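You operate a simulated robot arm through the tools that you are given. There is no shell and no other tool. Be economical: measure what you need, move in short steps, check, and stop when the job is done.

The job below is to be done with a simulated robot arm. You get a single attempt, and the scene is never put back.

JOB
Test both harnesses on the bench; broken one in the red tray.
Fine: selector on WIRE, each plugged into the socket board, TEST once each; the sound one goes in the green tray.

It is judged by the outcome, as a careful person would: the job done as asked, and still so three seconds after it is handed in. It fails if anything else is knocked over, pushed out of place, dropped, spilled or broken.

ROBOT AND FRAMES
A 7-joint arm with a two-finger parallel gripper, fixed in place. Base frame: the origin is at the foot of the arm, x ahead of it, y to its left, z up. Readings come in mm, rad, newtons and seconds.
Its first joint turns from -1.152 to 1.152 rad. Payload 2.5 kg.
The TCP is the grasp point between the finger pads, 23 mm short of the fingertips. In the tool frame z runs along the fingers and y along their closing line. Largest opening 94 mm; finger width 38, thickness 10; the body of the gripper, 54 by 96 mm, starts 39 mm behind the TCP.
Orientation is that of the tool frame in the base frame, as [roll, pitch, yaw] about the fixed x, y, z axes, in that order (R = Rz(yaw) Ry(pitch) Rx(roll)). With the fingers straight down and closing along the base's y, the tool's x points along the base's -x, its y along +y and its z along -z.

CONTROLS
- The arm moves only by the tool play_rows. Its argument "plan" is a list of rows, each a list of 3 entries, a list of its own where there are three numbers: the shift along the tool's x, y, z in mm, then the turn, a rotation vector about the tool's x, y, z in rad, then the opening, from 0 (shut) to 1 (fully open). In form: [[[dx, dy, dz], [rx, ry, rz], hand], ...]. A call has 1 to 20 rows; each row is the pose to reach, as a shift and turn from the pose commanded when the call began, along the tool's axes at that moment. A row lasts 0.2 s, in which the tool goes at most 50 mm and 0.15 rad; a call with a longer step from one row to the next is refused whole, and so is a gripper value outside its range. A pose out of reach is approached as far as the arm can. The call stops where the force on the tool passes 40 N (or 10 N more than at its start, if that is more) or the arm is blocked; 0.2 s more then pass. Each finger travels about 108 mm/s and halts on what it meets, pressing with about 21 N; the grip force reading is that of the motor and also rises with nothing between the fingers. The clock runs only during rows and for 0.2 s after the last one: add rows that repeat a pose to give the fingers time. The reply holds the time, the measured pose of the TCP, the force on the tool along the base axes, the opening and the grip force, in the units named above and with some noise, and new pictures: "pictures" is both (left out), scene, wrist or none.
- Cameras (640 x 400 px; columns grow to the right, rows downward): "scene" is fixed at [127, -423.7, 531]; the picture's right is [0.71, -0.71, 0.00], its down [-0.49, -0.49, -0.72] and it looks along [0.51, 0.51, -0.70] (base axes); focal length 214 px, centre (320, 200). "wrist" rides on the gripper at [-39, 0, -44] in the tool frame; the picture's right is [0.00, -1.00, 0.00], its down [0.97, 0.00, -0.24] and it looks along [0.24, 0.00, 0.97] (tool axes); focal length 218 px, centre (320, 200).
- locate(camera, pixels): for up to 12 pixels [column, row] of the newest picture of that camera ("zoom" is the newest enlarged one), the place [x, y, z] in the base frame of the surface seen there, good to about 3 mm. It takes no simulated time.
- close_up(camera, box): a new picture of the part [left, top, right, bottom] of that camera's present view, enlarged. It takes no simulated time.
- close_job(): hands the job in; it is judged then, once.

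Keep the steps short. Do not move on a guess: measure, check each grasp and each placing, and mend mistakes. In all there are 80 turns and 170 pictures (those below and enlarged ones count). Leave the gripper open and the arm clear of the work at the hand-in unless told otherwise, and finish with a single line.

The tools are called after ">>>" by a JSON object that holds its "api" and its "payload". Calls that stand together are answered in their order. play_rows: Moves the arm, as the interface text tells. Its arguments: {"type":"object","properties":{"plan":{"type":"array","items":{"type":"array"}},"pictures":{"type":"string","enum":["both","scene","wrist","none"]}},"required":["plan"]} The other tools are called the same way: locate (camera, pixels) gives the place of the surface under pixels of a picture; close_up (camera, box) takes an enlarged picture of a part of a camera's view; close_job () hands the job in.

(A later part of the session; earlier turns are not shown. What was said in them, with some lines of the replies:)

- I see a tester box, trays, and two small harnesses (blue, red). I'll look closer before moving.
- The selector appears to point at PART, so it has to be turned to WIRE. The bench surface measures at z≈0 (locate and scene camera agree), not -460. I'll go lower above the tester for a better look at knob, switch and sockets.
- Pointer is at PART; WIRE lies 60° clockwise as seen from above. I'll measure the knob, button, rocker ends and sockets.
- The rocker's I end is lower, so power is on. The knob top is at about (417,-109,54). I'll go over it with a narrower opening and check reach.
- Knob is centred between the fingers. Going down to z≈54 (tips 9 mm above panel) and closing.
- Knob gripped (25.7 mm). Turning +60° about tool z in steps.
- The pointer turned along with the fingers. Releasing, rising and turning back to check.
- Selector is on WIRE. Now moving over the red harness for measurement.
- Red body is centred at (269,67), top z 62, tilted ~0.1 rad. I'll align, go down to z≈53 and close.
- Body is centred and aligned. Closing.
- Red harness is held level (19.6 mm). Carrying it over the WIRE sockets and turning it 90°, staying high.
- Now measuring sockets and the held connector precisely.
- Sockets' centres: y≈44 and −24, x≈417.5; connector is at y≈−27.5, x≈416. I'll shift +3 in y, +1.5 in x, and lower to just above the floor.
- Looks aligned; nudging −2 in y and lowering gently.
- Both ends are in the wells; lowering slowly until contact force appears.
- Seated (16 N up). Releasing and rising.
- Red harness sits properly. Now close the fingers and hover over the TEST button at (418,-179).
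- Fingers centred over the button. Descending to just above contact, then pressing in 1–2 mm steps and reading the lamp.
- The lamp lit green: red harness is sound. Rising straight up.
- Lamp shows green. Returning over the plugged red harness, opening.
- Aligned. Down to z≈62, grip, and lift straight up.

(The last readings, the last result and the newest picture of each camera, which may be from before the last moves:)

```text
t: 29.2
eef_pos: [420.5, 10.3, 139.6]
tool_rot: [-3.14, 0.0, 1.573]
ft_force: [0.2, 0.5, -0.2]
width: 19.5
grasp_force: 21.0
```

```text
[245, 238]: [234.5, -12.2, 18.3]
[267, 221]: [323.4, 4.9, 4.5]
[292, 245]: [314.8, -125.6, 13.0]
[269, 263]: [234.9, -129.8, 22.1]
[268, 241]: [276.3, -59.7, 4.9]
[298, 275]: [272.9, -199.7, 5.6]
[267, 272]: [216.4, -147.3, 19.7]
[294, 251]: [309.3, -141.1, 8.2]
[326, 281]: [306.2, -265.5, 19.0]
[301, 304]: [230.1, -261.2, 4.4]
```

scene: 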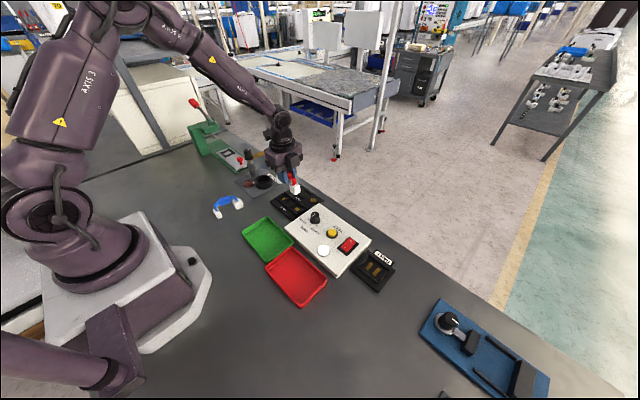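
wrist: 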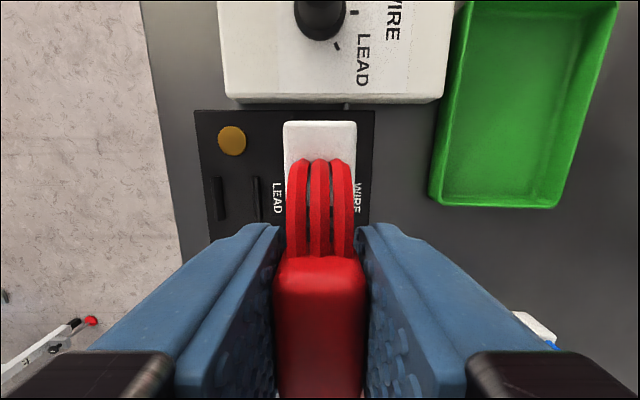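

Red harness held (19.5 mm). Green tray centre ≈(276,−61), floor z≈5, rim z≈20. Carrying there.

>>> {"api": "play_rows", "payload": {"plan": [[[-14, -29, 0], [0, 0, 0], 0.1], [[-28, -58, 0], [0, 0, 0], 0.1], [[-42, -87, 0], [0, 0, 0], 0.1], [[-56, -116, 0], [0, 0, 0], 0.1], [[-71, -144, 0], [0, 0, 0], 0.1], [[-71, -144, 30], [0, 0, 0], 0.1], [[-71, -144, 50], [0, 0, 0], 0.1], [[-71, -144, 50], [0, 0, 0], 0.1]], "pictures": "both"}}

>>> {"api": "close_up", "payload": {"camera": "scene", "box": [220, 170, 340, 270]}}

```text
t: 31.0
eef_pos: [275.9, -62.3, 88.2]
tool_rot: [-3.14, -0.001, 1.572]
ft_force: [-0.2, 0.6, -0.4]
width: 19.4
grasp_force: 21.3
```

scene: 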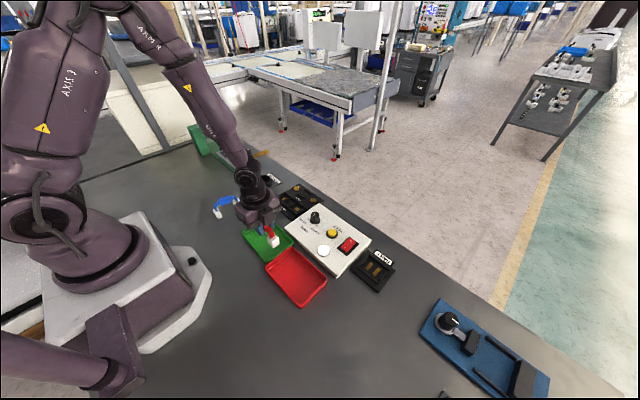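
wrist: 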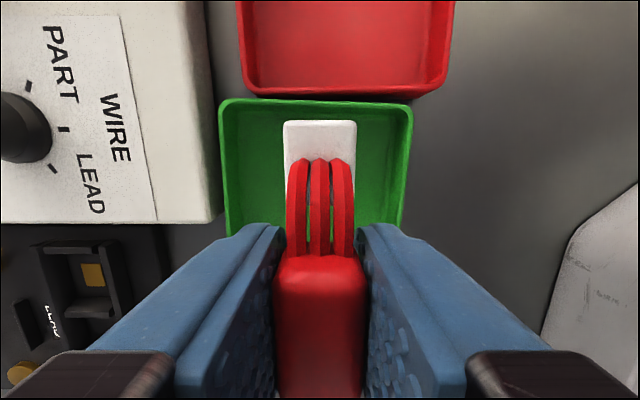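

```text
4.00 times, centred on (280, 220) of scene
```

zoom: 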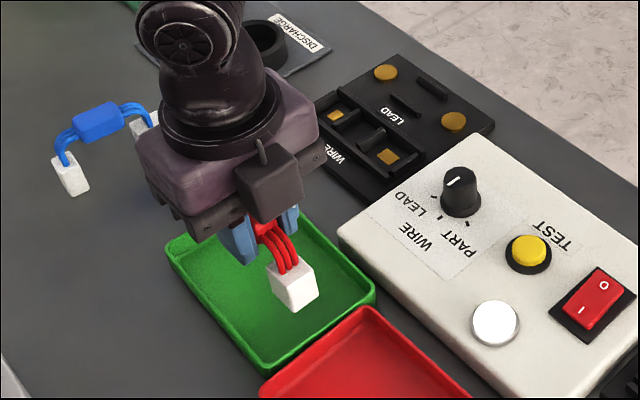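

Centred over the green tray. Lowering to the floor.

>>> {"api": "play_rows", "payload": {"plan": [[[0, 0, 12], [0, 0, 0], 0.1], [[0, 0, 22], [0, 0, 0], 0.1], [[0, 0, 26], [0, 0, 0], 0.1], [[0, 0, 28], [0, 0, 0], 0.1], [[0, 0, 29.5], [0, 0, 0], 0.1], [[0, 0, 29.5], [0, 0, 0], 0.1]], "pictures": "none"}}

```text
t: 32.4
eef_pos: [274.7, -61.7, 59.9]
tool_rot: [-3.142, 0.001, 1.571]
ft_force: [0.5, -0.5, -0.4]
width: 19.5
grasp_force: 20.8
```

>>> {"api": "play_rows", "payload": {"plan": [[[0, 0, 1], [0, 0, 0], 0.1], [[0, 0, 2], [0, 0, 0], 0.1], [[0, 0, 2], [0, 0, 0], 0.1]], "pictures": "none"}}

```text
t: 33.2
eef_pos: [276.6, -61.2, 57.6]
tool_rot: [-3.142, 0.002, 1.573]
ft_force: [0.1, -0.9, -1.1]
width: 19.4
grasp_force: 21.1
```

No contact yet; a bit lower.

>>> {"api": "play_rows", "payload": {"plan": [[[0, 0, 1], [0, 0, 0], 0.1], [[0, 0, 2], [0, 0, 0], 0.1], [[0, 0, 2], [0, 0, 0], 0.1]], "pictures": "none"}}

```text
t: 34.0
eef_pos: [277.0, -61.2, 56.0]
tool_rot: [3.141, 0.0, 1.572]
ft_force: [0.6, 0.4, -0.3]
width: 19.1
grasp_force: 21.2
```

>>> {"api": "play_rows", "payload": {"plan": [[[0, 0, 1], [0, 0, 0], 0.1], [[0, 0, 2], [0, 0, 0], 0.1], [[0, 0, 2], [0, 0, 0], 0.1]], "pictures": "wrist"}}

```text
t: 34.8
eef_pos: [277.2, -61.4, 53.4]
tool_rot: [3.139, 0.0, 1.57]
ft_force: [-2.9, 0.3, 31.8]
width: 19.7
grasp_force: 21.1
```

wrist: 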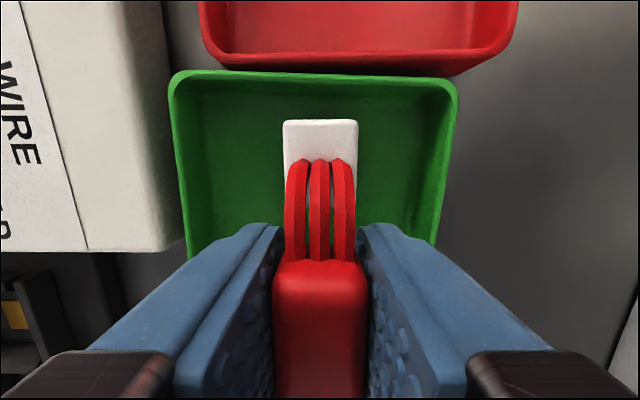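

On the floor. Easing off, releasing and rising.

>>> {"api": "play_rows", "payload": {"plan": [[[0, 0, -1], [0, 0, 0], 0.1], [[0, 0, -1], [0, 0, 0], 0.3], [[0, 0, -1], [0, 0, 0], 0.5], [[0, 0, -1], [0, 0, 0], 0.5], [[0, 0, -40], [0, 0, 0], 0.5], [[0, 0, -80], [0, 0, 0], 0.5], [[0, 0, -120], [0, 0, 0], 0.5]], "pictures": "both"}}

>>> {"api": "close_up", "payload": {"camera": "scene", "box": [200, 170, 320, 270]}}

```text
t: 36.4
eef_pos: [276.6, -61.3, 173.8]
tool_rot: [-3.141, 0.0, 1.569]
ft_force: [-0.4, -0.8, -0.1]
width: 46.9
grasp_force: 0.0
```

scene: 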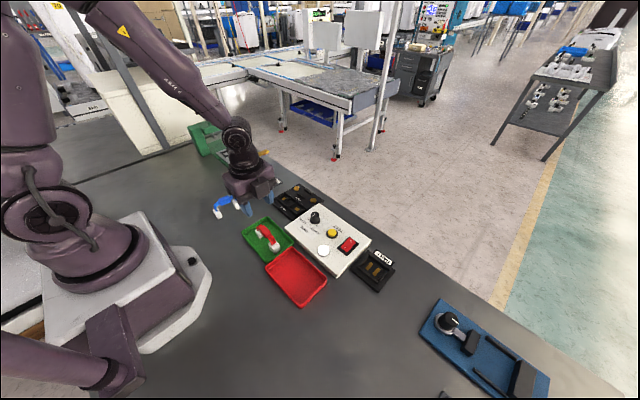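
wrist: 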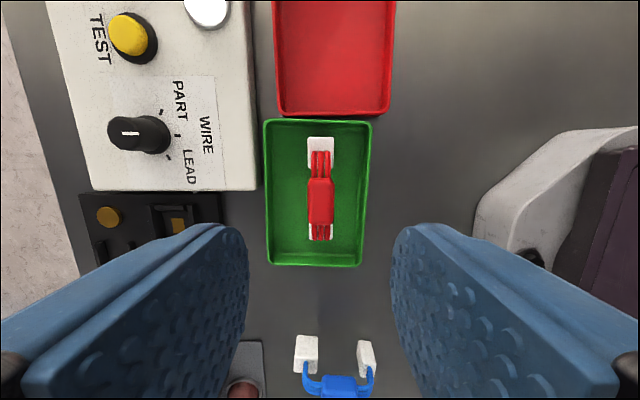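

```text
4.00 times, centred on (260, 220) of scene
```

zoom: 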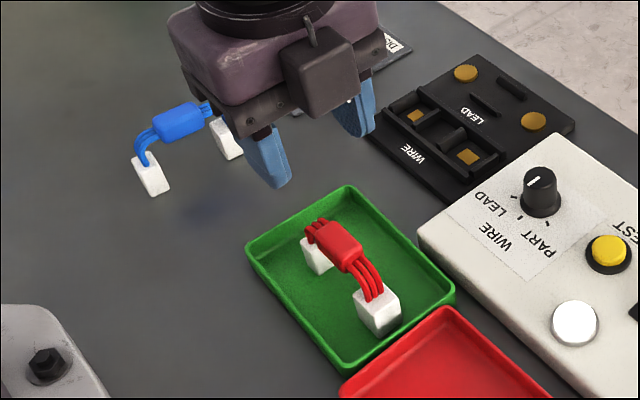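

Red harness rests in the green tray. Now over the blue harness at (260,133), turning back to close along y.

>>> {"api": "play_rows", "payload": {"plan": [[[16, -1, 0], [0, 0, -0.14], 0.5], [[32, -3, 0], [0, 0, -0.28], 0.5], [[48, -4, 0], [0, 0, -0.42], 0.5], [[64, -6, 0], [0, 0, -0.56], 0.5], [[80, -7, 0], [0, 0, -0.7], 0.5], [[96, -8, 0], [0, 0, -0.84], 0.5], [[112, -10, 0], [0, 0, -0.98], 0.5], [[128, -11, 0], [0, 0, -1.12], 0.5], [[144, -12, 0], [0, 0, -1.26], 0.5], [[160, -14, 0], [0, 0, -1.4], 0.5], [[178, -15, 0], [0, 0, -1.54], 0.5], [[194, -16.5, 0], [0, 0, -1.57], 0.6], [[194, -16.5, 0], [0, 0, -1.57], 0.6]], "pictures": "wrist"}}

>>> {"api": "close_up", "payload": {"camera": "wrist", "box": [220, 120, 420, 280]}}

```text
t: 39.2
eef_pos: [259.4, 133.6, 174.5]
tool_rot: [-3.14, 0.001, -3.141]
ft_force: [-0.3, -0.3, 0.4]
width: 56.1
grasp_force: 0.0
```

wrist: 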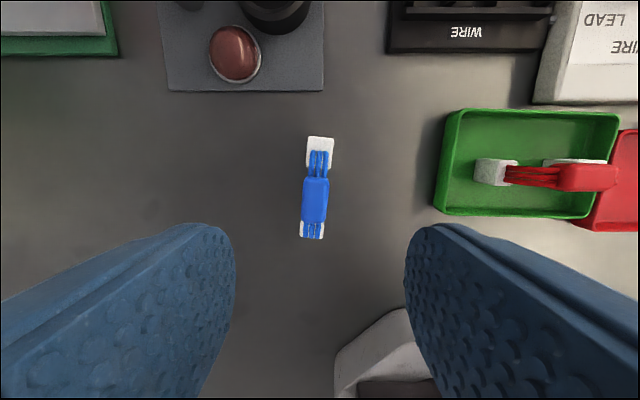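

```text
2.50 times, centred on (320, 200) of wrist
```

zoom: 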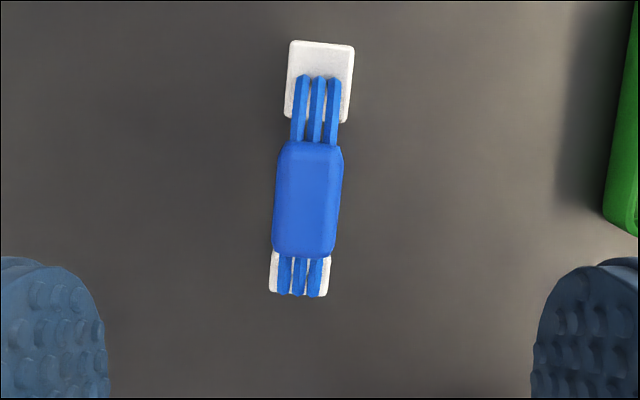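

>>> {"api": "locate", "payload": {"camera": "zoom", "pixels": [[308, 195], [278, 195], [338, 195], [310, 150], [305, 245], [320, 44], [318, 60], [300, 292], [275, 285], [326, 285]]}}

```text
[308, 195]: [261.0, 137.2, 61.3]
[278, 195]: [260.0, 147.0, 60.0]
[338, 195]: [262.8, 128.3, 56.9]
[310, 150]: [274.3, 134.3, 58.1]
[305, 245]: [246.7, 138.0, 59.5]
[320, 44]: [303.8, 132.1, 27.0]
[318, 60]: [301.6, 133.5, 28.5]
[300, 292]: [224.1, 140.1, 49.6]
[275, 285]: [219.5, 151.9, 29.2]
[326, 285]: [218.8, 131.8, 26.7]
```

Blue body centre (261,137), tilt −0.08 rad. Aligning and descending to z≈53.

>>> {"api": "play_rows", "payload": {"plan": [[[-1.5, 3.5, 35], [0, 0, 0.08], 0.6], [[-1.5, 3.5, 75], [0, 0, 0.08], 0.6], [[-1.5, 3.5, 105], [0, 0, 0.08], 0.6], [[-1.5, 3.5, 121.5], [0, 0, 0.08], 0.6], [[-1.5, 3.5, 121.5], [0, 0, 0.08], 0.6]], "pictures": "wrist"}}

```text
t: 40.4
eef_pos: [261.3, 136.2, 52.6]
tool_rot: [-3.14, 0.001, 3.062]
ft_force: [0.4, -0.6, -0.6]
width: 56.3
grasp_force: 0.0
```

wrist: 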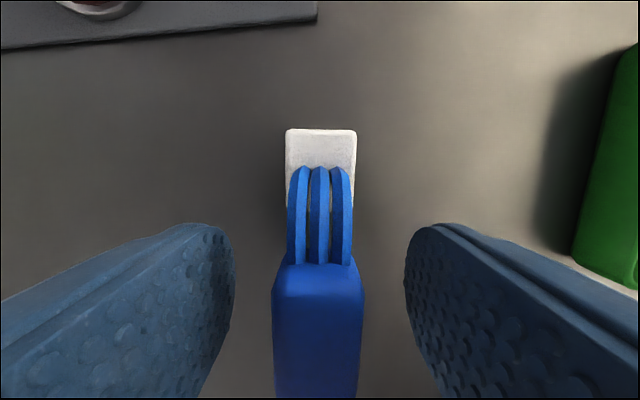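

Centred. Closing and lifting.

>>> {"api": "play_rows", "payload": {"plan": [[[0, 0, 0], [0, 0, 0], 0.3], [[0, 0, 0], [0, 0, 0], 0.15], [[0, 0, 0], [0, 0, 0], 0.1], [[0, 0, 0], [0, 0, 0], 0.1], [[0, 0, -30], [0, 0, 0], 0.1], [[0, 0, -70], [0, 0, 0], 0.1], [[0, 0, -90], [0, 0, 0], 0.1]], "pictures": "both"}}

```text
t: 42.0
eef_pos: [260.4, 137.2, 143.6]
tool_rot: [3.14, 0.0, 3.061]
ft_force: [-0.3, 0.6, -0.7]
width: 19.4
grasp_force: 20.6
```

scene: 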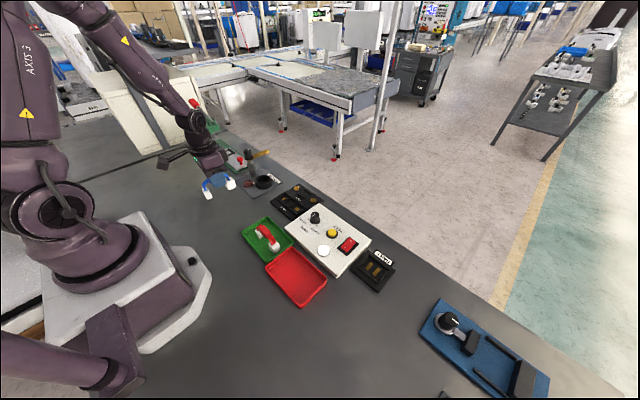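
wrist: 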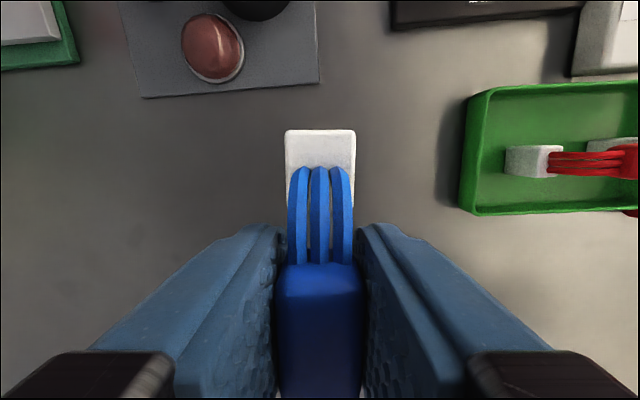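

Blue held (19.4 mm). Moving first right, then ahead with the 90° turn, to over the WIRE sockets.

>>> {"api": "play_rows", "payload": {"plan": [[[-3, -35, 0], [0, 0, 0], 0.1], [[-6, -70, 0], [0, 0, 0.13], 0.1], [[-22, -74, 0], [0, 0, 0.27], 0.1], [[-38, -79, 0], [0, 0, 0.41], 0.1], [[-54, -83, 0], [0, 0, 0.55], 0.1], [[-70, -88, 0], [0, 0, 0.69], 0.1], [[-86, -92, 0], [0, 0, 0.83], 0.1], [[-102, -97, 0], [0, 0, 0.97], 0.1], [[-118, -101, 0], [0, 0, 1.11], 0.1], [[-134, -106, 0], [0, 0, 1.25], 0.1], [[-151, -110, 0], [0, 0, 1.38], 0.1], [[-167.7, -114.5, 0], [0, 0, 1.49], 0.1], [[-167.7, -114.5, 30], [0, 0, 1.49], 0.1], [[-167.7, -114.5, 55], [0, 0, 1.49], 0.1], [[-167.7, -114.5, 55], [0, 0, 1.49], 0.1]], "pictures": "both"}}

>>> {"api": "close_up", "payload": {"camera": "scene", "box": [260, 170, 335, 220]}}

```text
t: 45.2
eef_pos: [419.2, 9.0, 86.3]
tool_rot: [3.14, -0.002, 1.571]
ft_force: [0.1, 0.8, -1.0]
width: 19.4
grasp_force: 21.0
```

scene: 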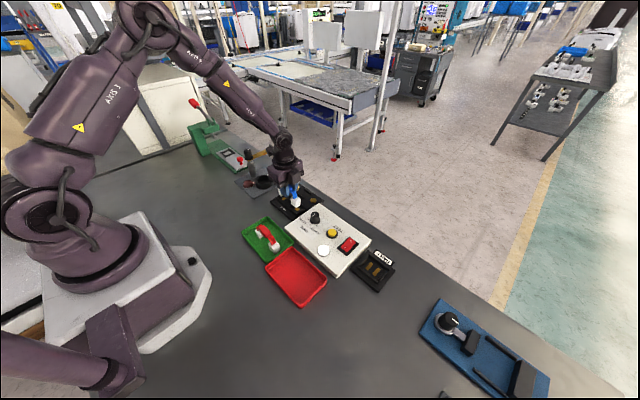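
wrist: 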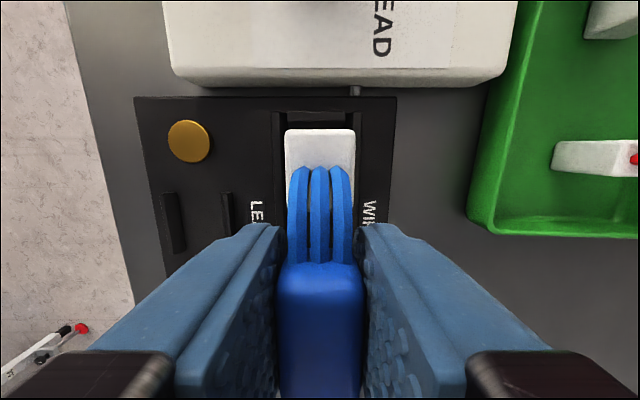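

```text
8.00 times, centred on (298, 195) of scene
```

zoom: 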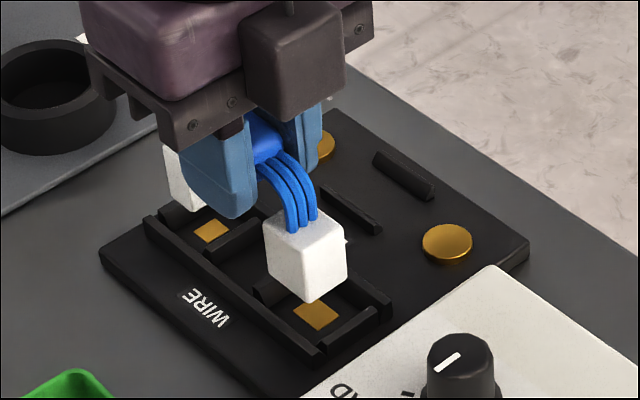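

Nearly identical to red's approach. Nudge −2 in y and lower gradually.

>>> {"api": "play_rows", "payload": {"plan": [[[-2, 0, 6], [0, 0, 0], 0.1], [[-2, 0, 12], [0, 0, 0], 0.1], [[-2, 0, 17], [0, 0, 0], 0.1], [[-2, 0, 21], [0, 0, 0], 0.1], [[-2, 0, 21], [0, 0, 0], 0.1]], "pictures": "none"}}

>>> {"api": "close_up", "payload": {"camera": "scene", "box": [260, 170, 335, 220]}}

```text
t: 46.4
eef_pos: [419.6, 7.6, 65.1]
tool_rot: [3.141, -0.001, 1.573]
ft_force: [0.1, 0.9, -1.1]
width: 19.5
grasp_force: 21.1
```

```text
8.00 times, centred on (298, 195) of scene
```

zoom: 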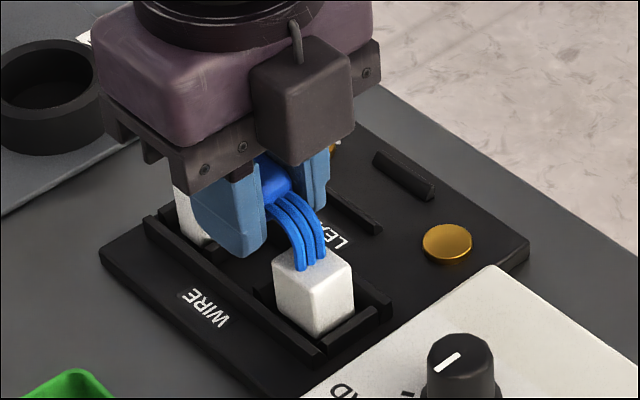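

Same position as red had. Lowering to contact.

>>> {"api": "play_rows", "payload": {"plan": [[[0, 0, 1], [0, 0, 0], 0.1], [[0, 0, 2], [0, 0, 0], 0.1], [[0, 0, 3], [0, 0, 0], 0.1], [[0, 0, 4], [0, 0, 0], 0.1], [[0, 0, 4], [0, 0, 0], 0.1]], "pictures": "none"}}

```text
t: 47.6
eef_pos: [420.6, 7.3, 64.7]
tool_rot: [-3.141, 0.001, 1.573]
ft_force: [-4.7, 1.5, 15.5]
width: 19.3
grasp_force: 20.7
```

Contact came a little higher than with red (64.7 vs 62.1). Checking by picture.

>>> {"api": "close_up", "payload": {"camera": "scene", "box": [270, 180, 320, 215]}}

>>> {"api": "close_up", "payload": {"camera": "wrist", "box": [240, 60, 400, 220]}}

```text
11.43 times, centred on (295, 198) of scene
```

zoom: 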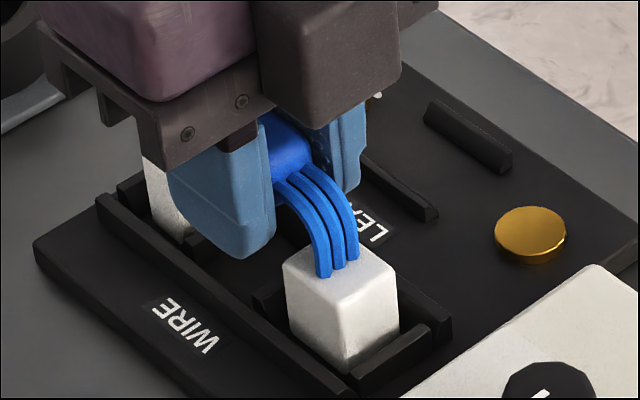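

```text
2.50 times, centred on (320, 140) of wrist
```

zoom: 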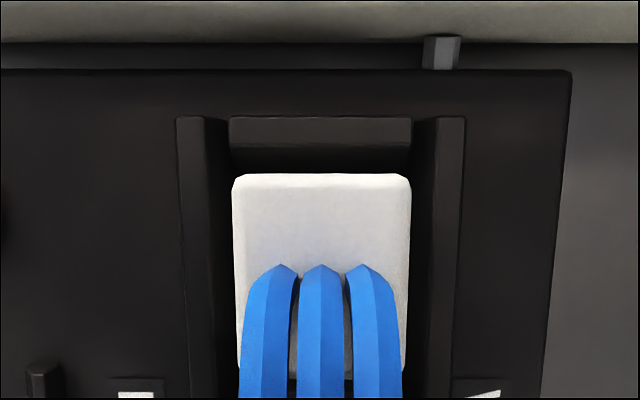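

Pixel positions match the seated red one. Releasing and rising to verify.

>>> {"api": "play_rows", "payload": {"plan": [[[0, 0, -1], [0, 0, 0], 0.1], [[0, 0, -1], [0, 0, 0], 0.3], [[0, 0, -1], [0, 0, 0], 0.5], [[0, 0, -1], [0, 0, 0], 0.5], [[0, 0, -30], [0, 0, 0], 0.5], [[0, 0, -70], [0, 0, 0], 0.5], [[0, 0, -105], [0, 0, 0], 0.5], [[0, 0, -105], [0, 0, 0], 0.5]], "pictures": "wrist"}}

>>> {"api": "close_up", "payload": {"camera": "wrist", "box": [220, 100, 420, 260]}}

>>> {"api": "close_up", "payload": {"camera": "scene", "box": [260, 170, 335, 220]}}

```text
t: 49.4
eef_pos: [418.7, 5.2, 167.7]
tool_rot: [3.14, -0.001, 1.57]
ft_force: [-0.5, -0.7, -0.1]
width: 47.0
grasp_force: 0.1
```

wrist: 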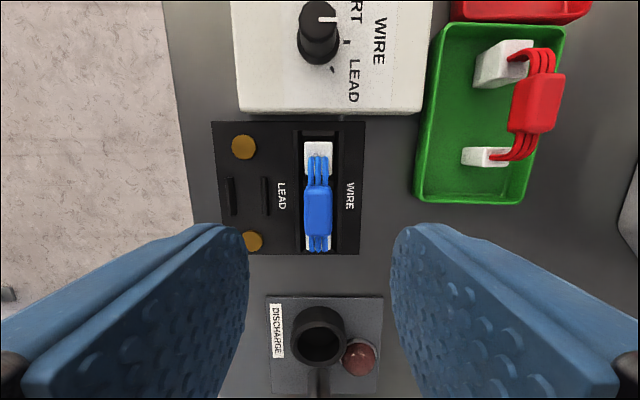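

```text
2.50 times, centred on (320, 180) of wrist
```

zoom: 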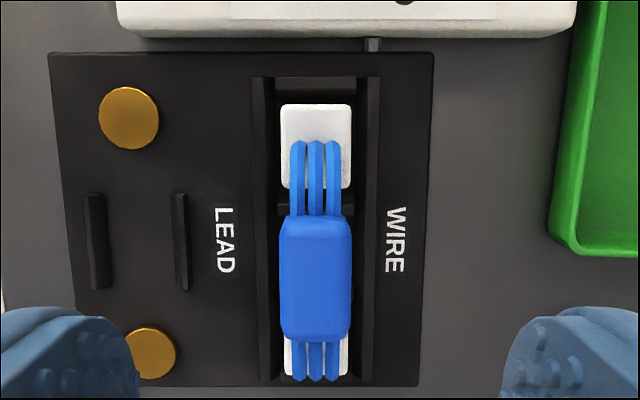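

```text
8.00 times, centred on (298, 195) of scene
```

zoom: 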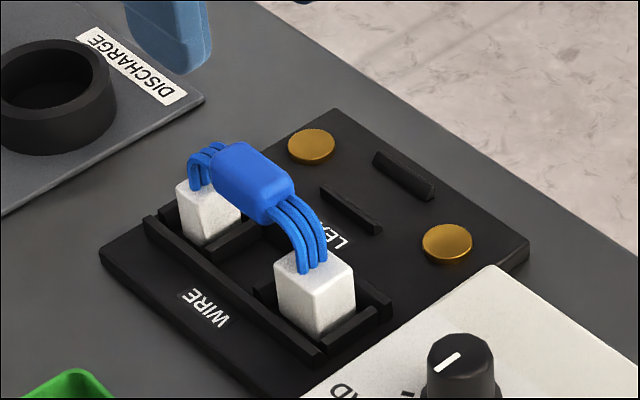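

Seated identically to red. Moving with closed fingers to above TEST.

>>> {"api": "play_rows", "payload": {"plan": [[[-40, -1, 0], [0, 0, 0], 0.3], [[-80, -1, 0], [0, 0, 0], 0.1], [[-120, -1, 0], [0, 0, 0], 0], [[-160, -1.5, 0], [0, 0, 0], 0], [[-184.5, -1.5, 30], [0, 0, 0], 0], [[-184.5, -1.5, 70], [0, 0, 0], 0], [[-184.5, -1.5, 88], [0, 0, 0], 0], [[-184.5, -1.5, 88], [0, 0, 0], 0]], "pictures": "wrist"}}

```text
t: 51.2
eef_pos: [418.2, -180.1, 79.9]
tool_rot: [3.141, 0.001, 1.571]
ft_force: [0.3, 0.2, -0.2]
width: 0.1
grasp_force: 20.8
```

wrist: 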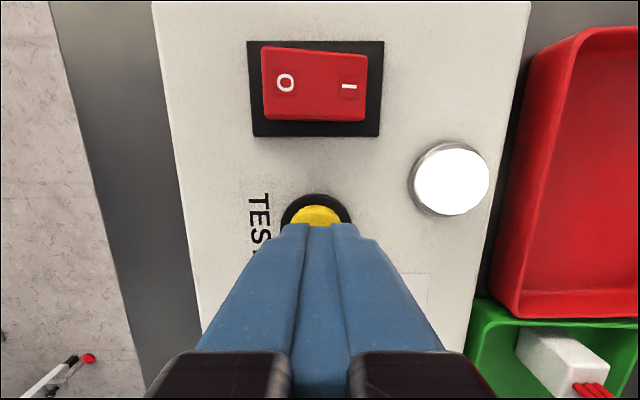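

Pressing once.

>>> {"api": "play_rows", "payload": {"plan": [[[0, 0, 10], [0, 0, 0], 0], [[0, 0, 19], [0, 0, 0], 0], [[0, 0, 22], [0, 0, 0], 0], [[0, 0, 24], [0, 0, 0], 0], [[0, 0, 26], [0, 0, 0], 0], [[0, 0, 28], [0, 0, 0], 0]], "pictures": "both"}}

>>> {"api": "close_up", "payload": {"camera": "scene", "box": [280, 190, 380, 270]}}

```text
t: 52.6
eef_pos: [417.0, -178.0, 51.8]
tool_rot: [-3.14, -0.001, 1.572]
ft_force: [-5.1, -0.1, 9.6]
width: 0.1
grasp_force: 20.9
```

scene: 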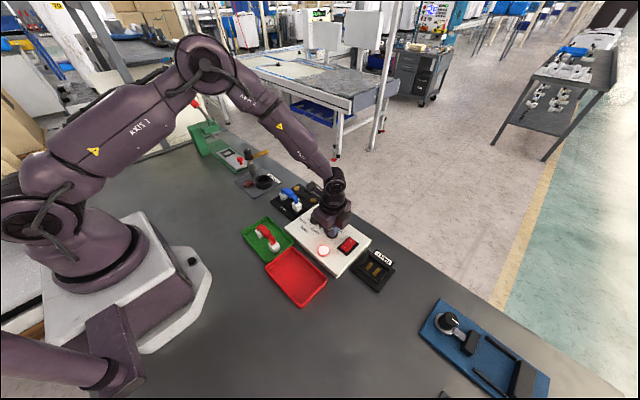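
wrist: 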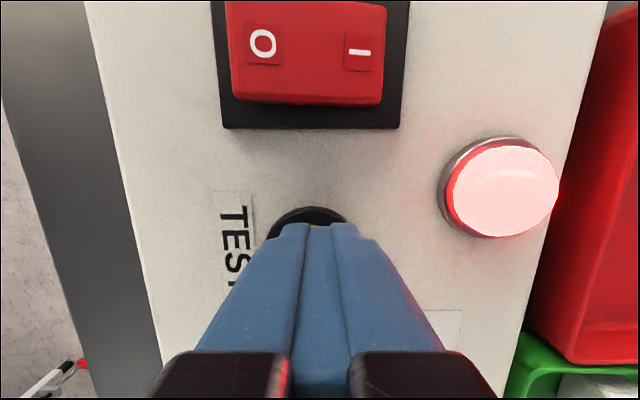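

```text
5.00 times, centred on (330, 230) of scene
```

zoom: 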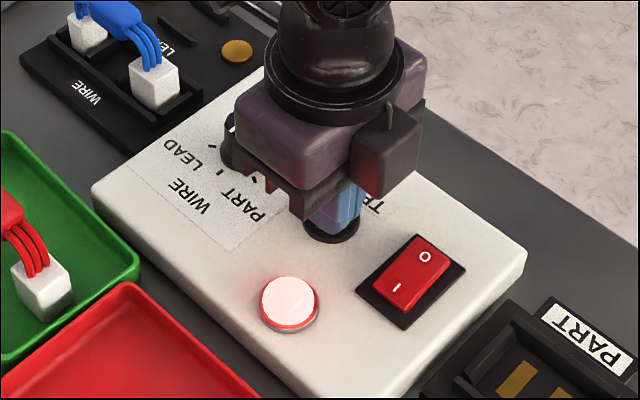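

Lamp red: blue is the broken one. Rising and returning over the blue harness.

>>> {"api": "play_rows", "payload": {"plan": [[[0, 0, -15], [0, 0, 0], 0], [[0, 0, -60], [0, 0, 0], 0], [[0, 0, -105], [0, 0, 0], 0], [[40, 1, -115], [0, 0, 0], 0.2], [[80, 1, -115], [0, 0, 0], 0.4], [[120, 2, -115], [0, 0, 0], 0.5], [[160, 2, -115], [0, 0, 0], 0.5], [[186, 2, -115], [0, 0, 0], 0.5], [[186, 2, -80], [0, 0, 0], 0.5], [[186, 2, -48], [0, 0, 0], 0.5], [[186, 2, -48], [0, 0, 0], 0.5]], "pictures": "both"}}

```text
t: 55.0
eef_pos: [419.7, 8.0, 99.6]
tool_rot: [-3.141, 0.0, 1.57]
ft_force: [0.3, -0.5, 0.1]
width: 47.0
grasp_force: 0.0
```

scene: 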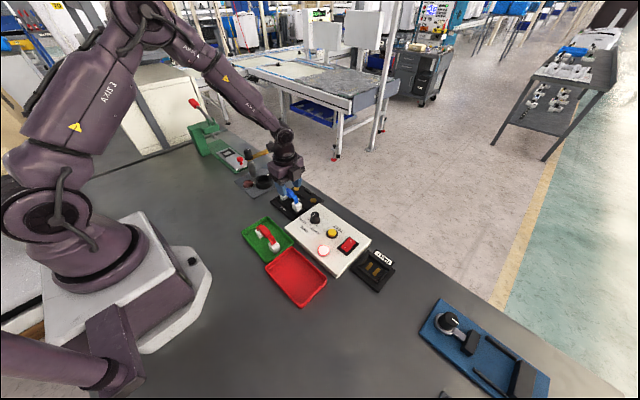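
wrist: 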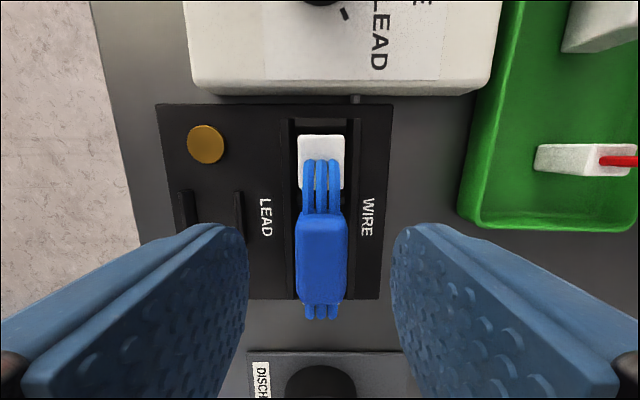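

Aligned. Grip and lift, higher this time to clear the red harness and knob.

>>> {"api": "play_rows", "payload": {"plan": [[[0, 0, 20], [0, 0, 0], 0.5], [[0, 0, 37], [0, 0, 0], 0.5], [[0, 0, 37], [0, 0, 0], 0.3], [[0, 0, 37], [0, 0, 0], 0.15], [[0, 0, 37], [0, 0, 0], 0.1], [[0, 0, 37], [0, 0, 0], 0.1], [[0, 0, 20], [0, 0, 0], 0.1], [[0, 0, -15], [0, 0, 0], 0.1], [[0, 0, -50], [0, 0, 0], 0.1], [[0, 0, -80], [0, 0, 0], 0.1]], "pictures": "wrist"}}

>>> {"api": "locate", "payload": {"camera": "scene", "pixels": [[268, 262], [266, 268], [295, 249], [325, 283], [302, 305], [297, 277], [281, 287], [312, 266]]}}

```text
t: 57.2
eef_pos: [419.6, 8.7, 179.7]
tool_rot: [-3.141, -0.001, 1.571]
ft_force: [0.1, -0.4, -0.7]
width: 19.9
grasp_force: 21.3
```

wrist: 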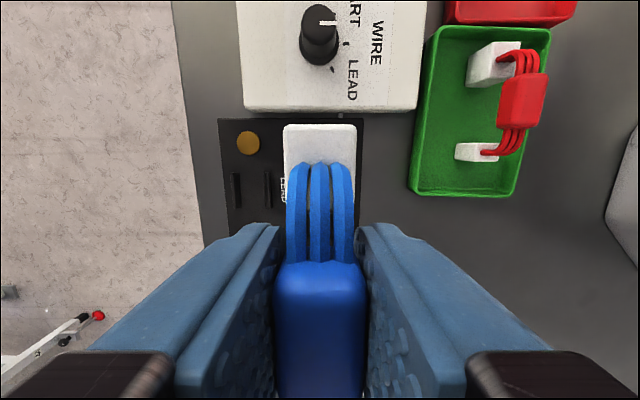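

```text
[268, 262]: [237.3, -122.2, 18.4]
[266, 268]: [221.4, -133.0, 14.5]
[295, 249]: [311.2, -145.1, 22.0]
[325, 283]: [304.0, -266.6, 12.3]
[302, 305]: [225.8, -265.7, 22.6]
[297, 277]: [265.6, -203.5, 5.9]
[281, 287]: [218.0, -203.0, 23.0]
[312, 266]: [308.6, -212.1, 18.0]
```

Blue held. Red tray centre ≈(264,−203). Carrying it there at height.

>>> {"api": "play_rows", "payload": {"plan": [[[-30, -22, 0], [0, 0, 0], 0.1], [[-60, -44, 0], [0, 0, 0], 0.1], [[-90, -66, 0], [0, 0, 0], 0.1], [[-120, -88, 0], [0, 0, 0], 0.1], [[-150, -110, 0], [0, 0, 0], 0.1], [[-180, -133, 0], [0, 0, 0], 0.1], [[-211, -155.5, 0], [0, 0, 0], 0.1], [[-211, -155.5, 45], [0, 0, 0], 0.1], [[-211, -155.5, 90], [0, 0, 0], 0.1], [[-211, -155.5, 90], [0, 0, 0], 0.1]], "pictures": "both"}}

>>> {"api": "close_up", "payload": {"camera": "scene", "box": [230, 200, 350, 310]}}

```text
t: 59.4
eef_pos: [264.5, -201.0, 87.2]
tool_rot: [-3.141, 0.001, 1.571]
ft_force: [-0.6, -0.4, -1.4]
width: 19.2
grasp_force: 20.9
```

scene: 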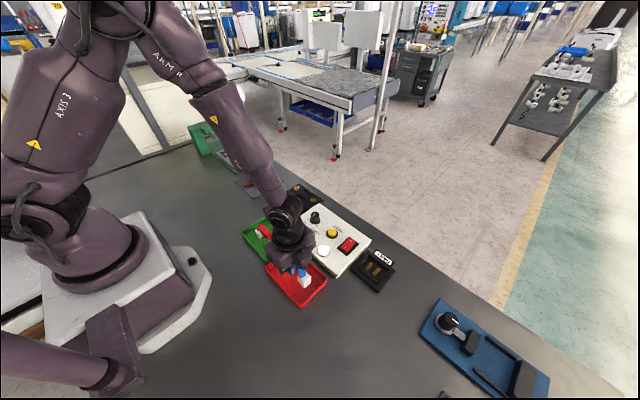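
wrist: 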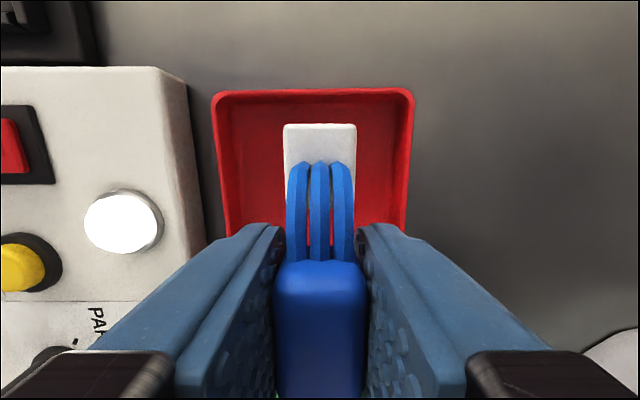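

```text
3.64 times, centred on (290, 255) of scene
```

zoom: 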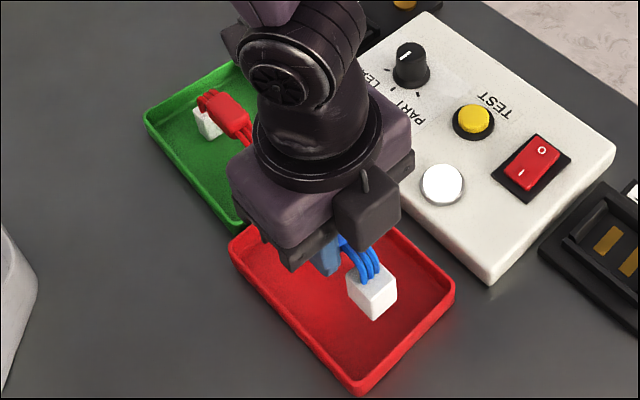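

Well placed. Lowering to the floor of the tray.

>>> {"api": "play_rows", "payload": {"plan": [[[0, 0, 14], [0, 0, 0], 0.1], [[0, 0, 26], [0, 0, 0], 0.1], [[0, 0, 30], [0, 0, 0], 0.1], [[0, 0, 31], [0, 0, 0], 0.1], [[0, 0, 32], [0, 0, 0], 0.1], [[0, 0, 32.5], [0, 0, 0], 0.1], [[0, 0, 32.5], [0, 0, 0], 0.1]], "pictures": "none"}}

```text
t: 61.0
eef_pos: [264.6, -203.6, 56.1]
tool_rot: [-3.14, 0.0, 1.571]
ft_force: [-0.1, -0.1, -1.1]
width: 19.5
grasp_force: 21.4
```

>>> {"api": "play_rows", "payload": {"plan": [[[0, 0, 0.7], [0, 0, 0], 0.1], [[0, 0, 1.4], [0, 0, 0], 0.1], [[0, 0, 1.4], [0, 0, 0], 0.1]], "pictures": "none"}}

```text
t: 61.8
eef_pos: [266.4, -202.2, 55.3]
tool_rot: [-3.14, 0.0, 1.573]
ft_force: [-2.8, 1.5, 11.5]
width: 19.4
grasp_force: 20.9
```

Touching the floor (11.5 N). Releasing and rising.

>>> {"api": "play_rows", "payload": {"plan": [[[0, 0, 0], [0, 0, 0], 0.3], [[0, 0, 0], [0, 0, 0], 0.5], [[0, 0, 0], [0, 0, 0], 0.5], [[0, 0, -40], [0, 0, 0], 0.5], [[0, 0, -85], [0, 0, 0], 0.5], [[0, 0, -130], [0, 0, 0], 0.6], [[0, 0, -170], [0, 0, 0], 1], [[0, 0, -200], [0, 0, 0], 1], [[0, 0, -200], [0, 0, 0], 1]], "pictures": "both"}}

>>> {"api": "close_up", "payload": {"camera": "scene", "box": [180, 160, 400, 320]}}

```text
t: 63.8
eef_pos: [264.1, -202.1, 256.5]
tool_rot: [-3.14, 0.0, 1.572]
ft_force: [0.5, -0.6, -0.1]
width: 94.1
grasp_force: 0.1
```

scene: 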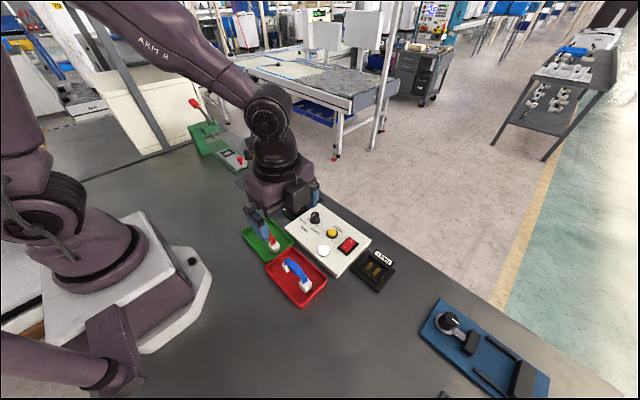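
wrist: 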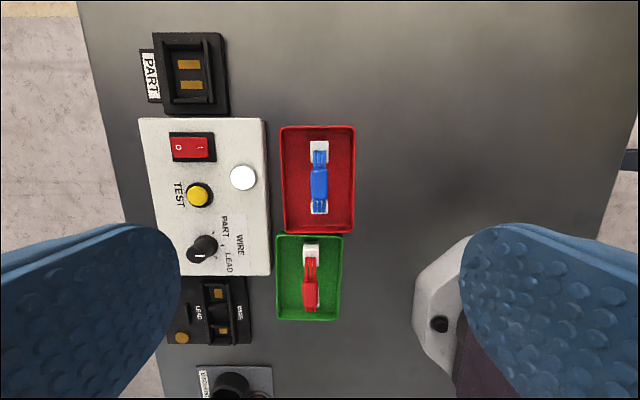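

```text
2.50 times, centred on (290, 240) of scene
```

zoom: 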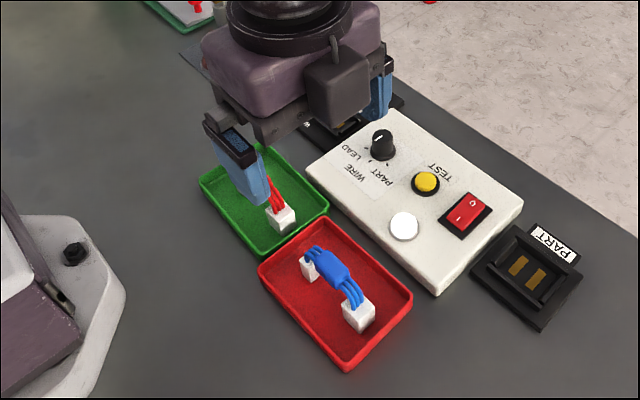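

Blue is in the red tray and red is in the green tray. The gripper is open, the arm is clear, and everything else is in place. Handing in.

>>> {"api": "close_job", "payload": {}}

```text
The job is handed in.
```

With the selector on WIRE, the red harness tested sound (green lamp) and is in the green tray; the blue one tested broken (red lamp) and is in the red tray.
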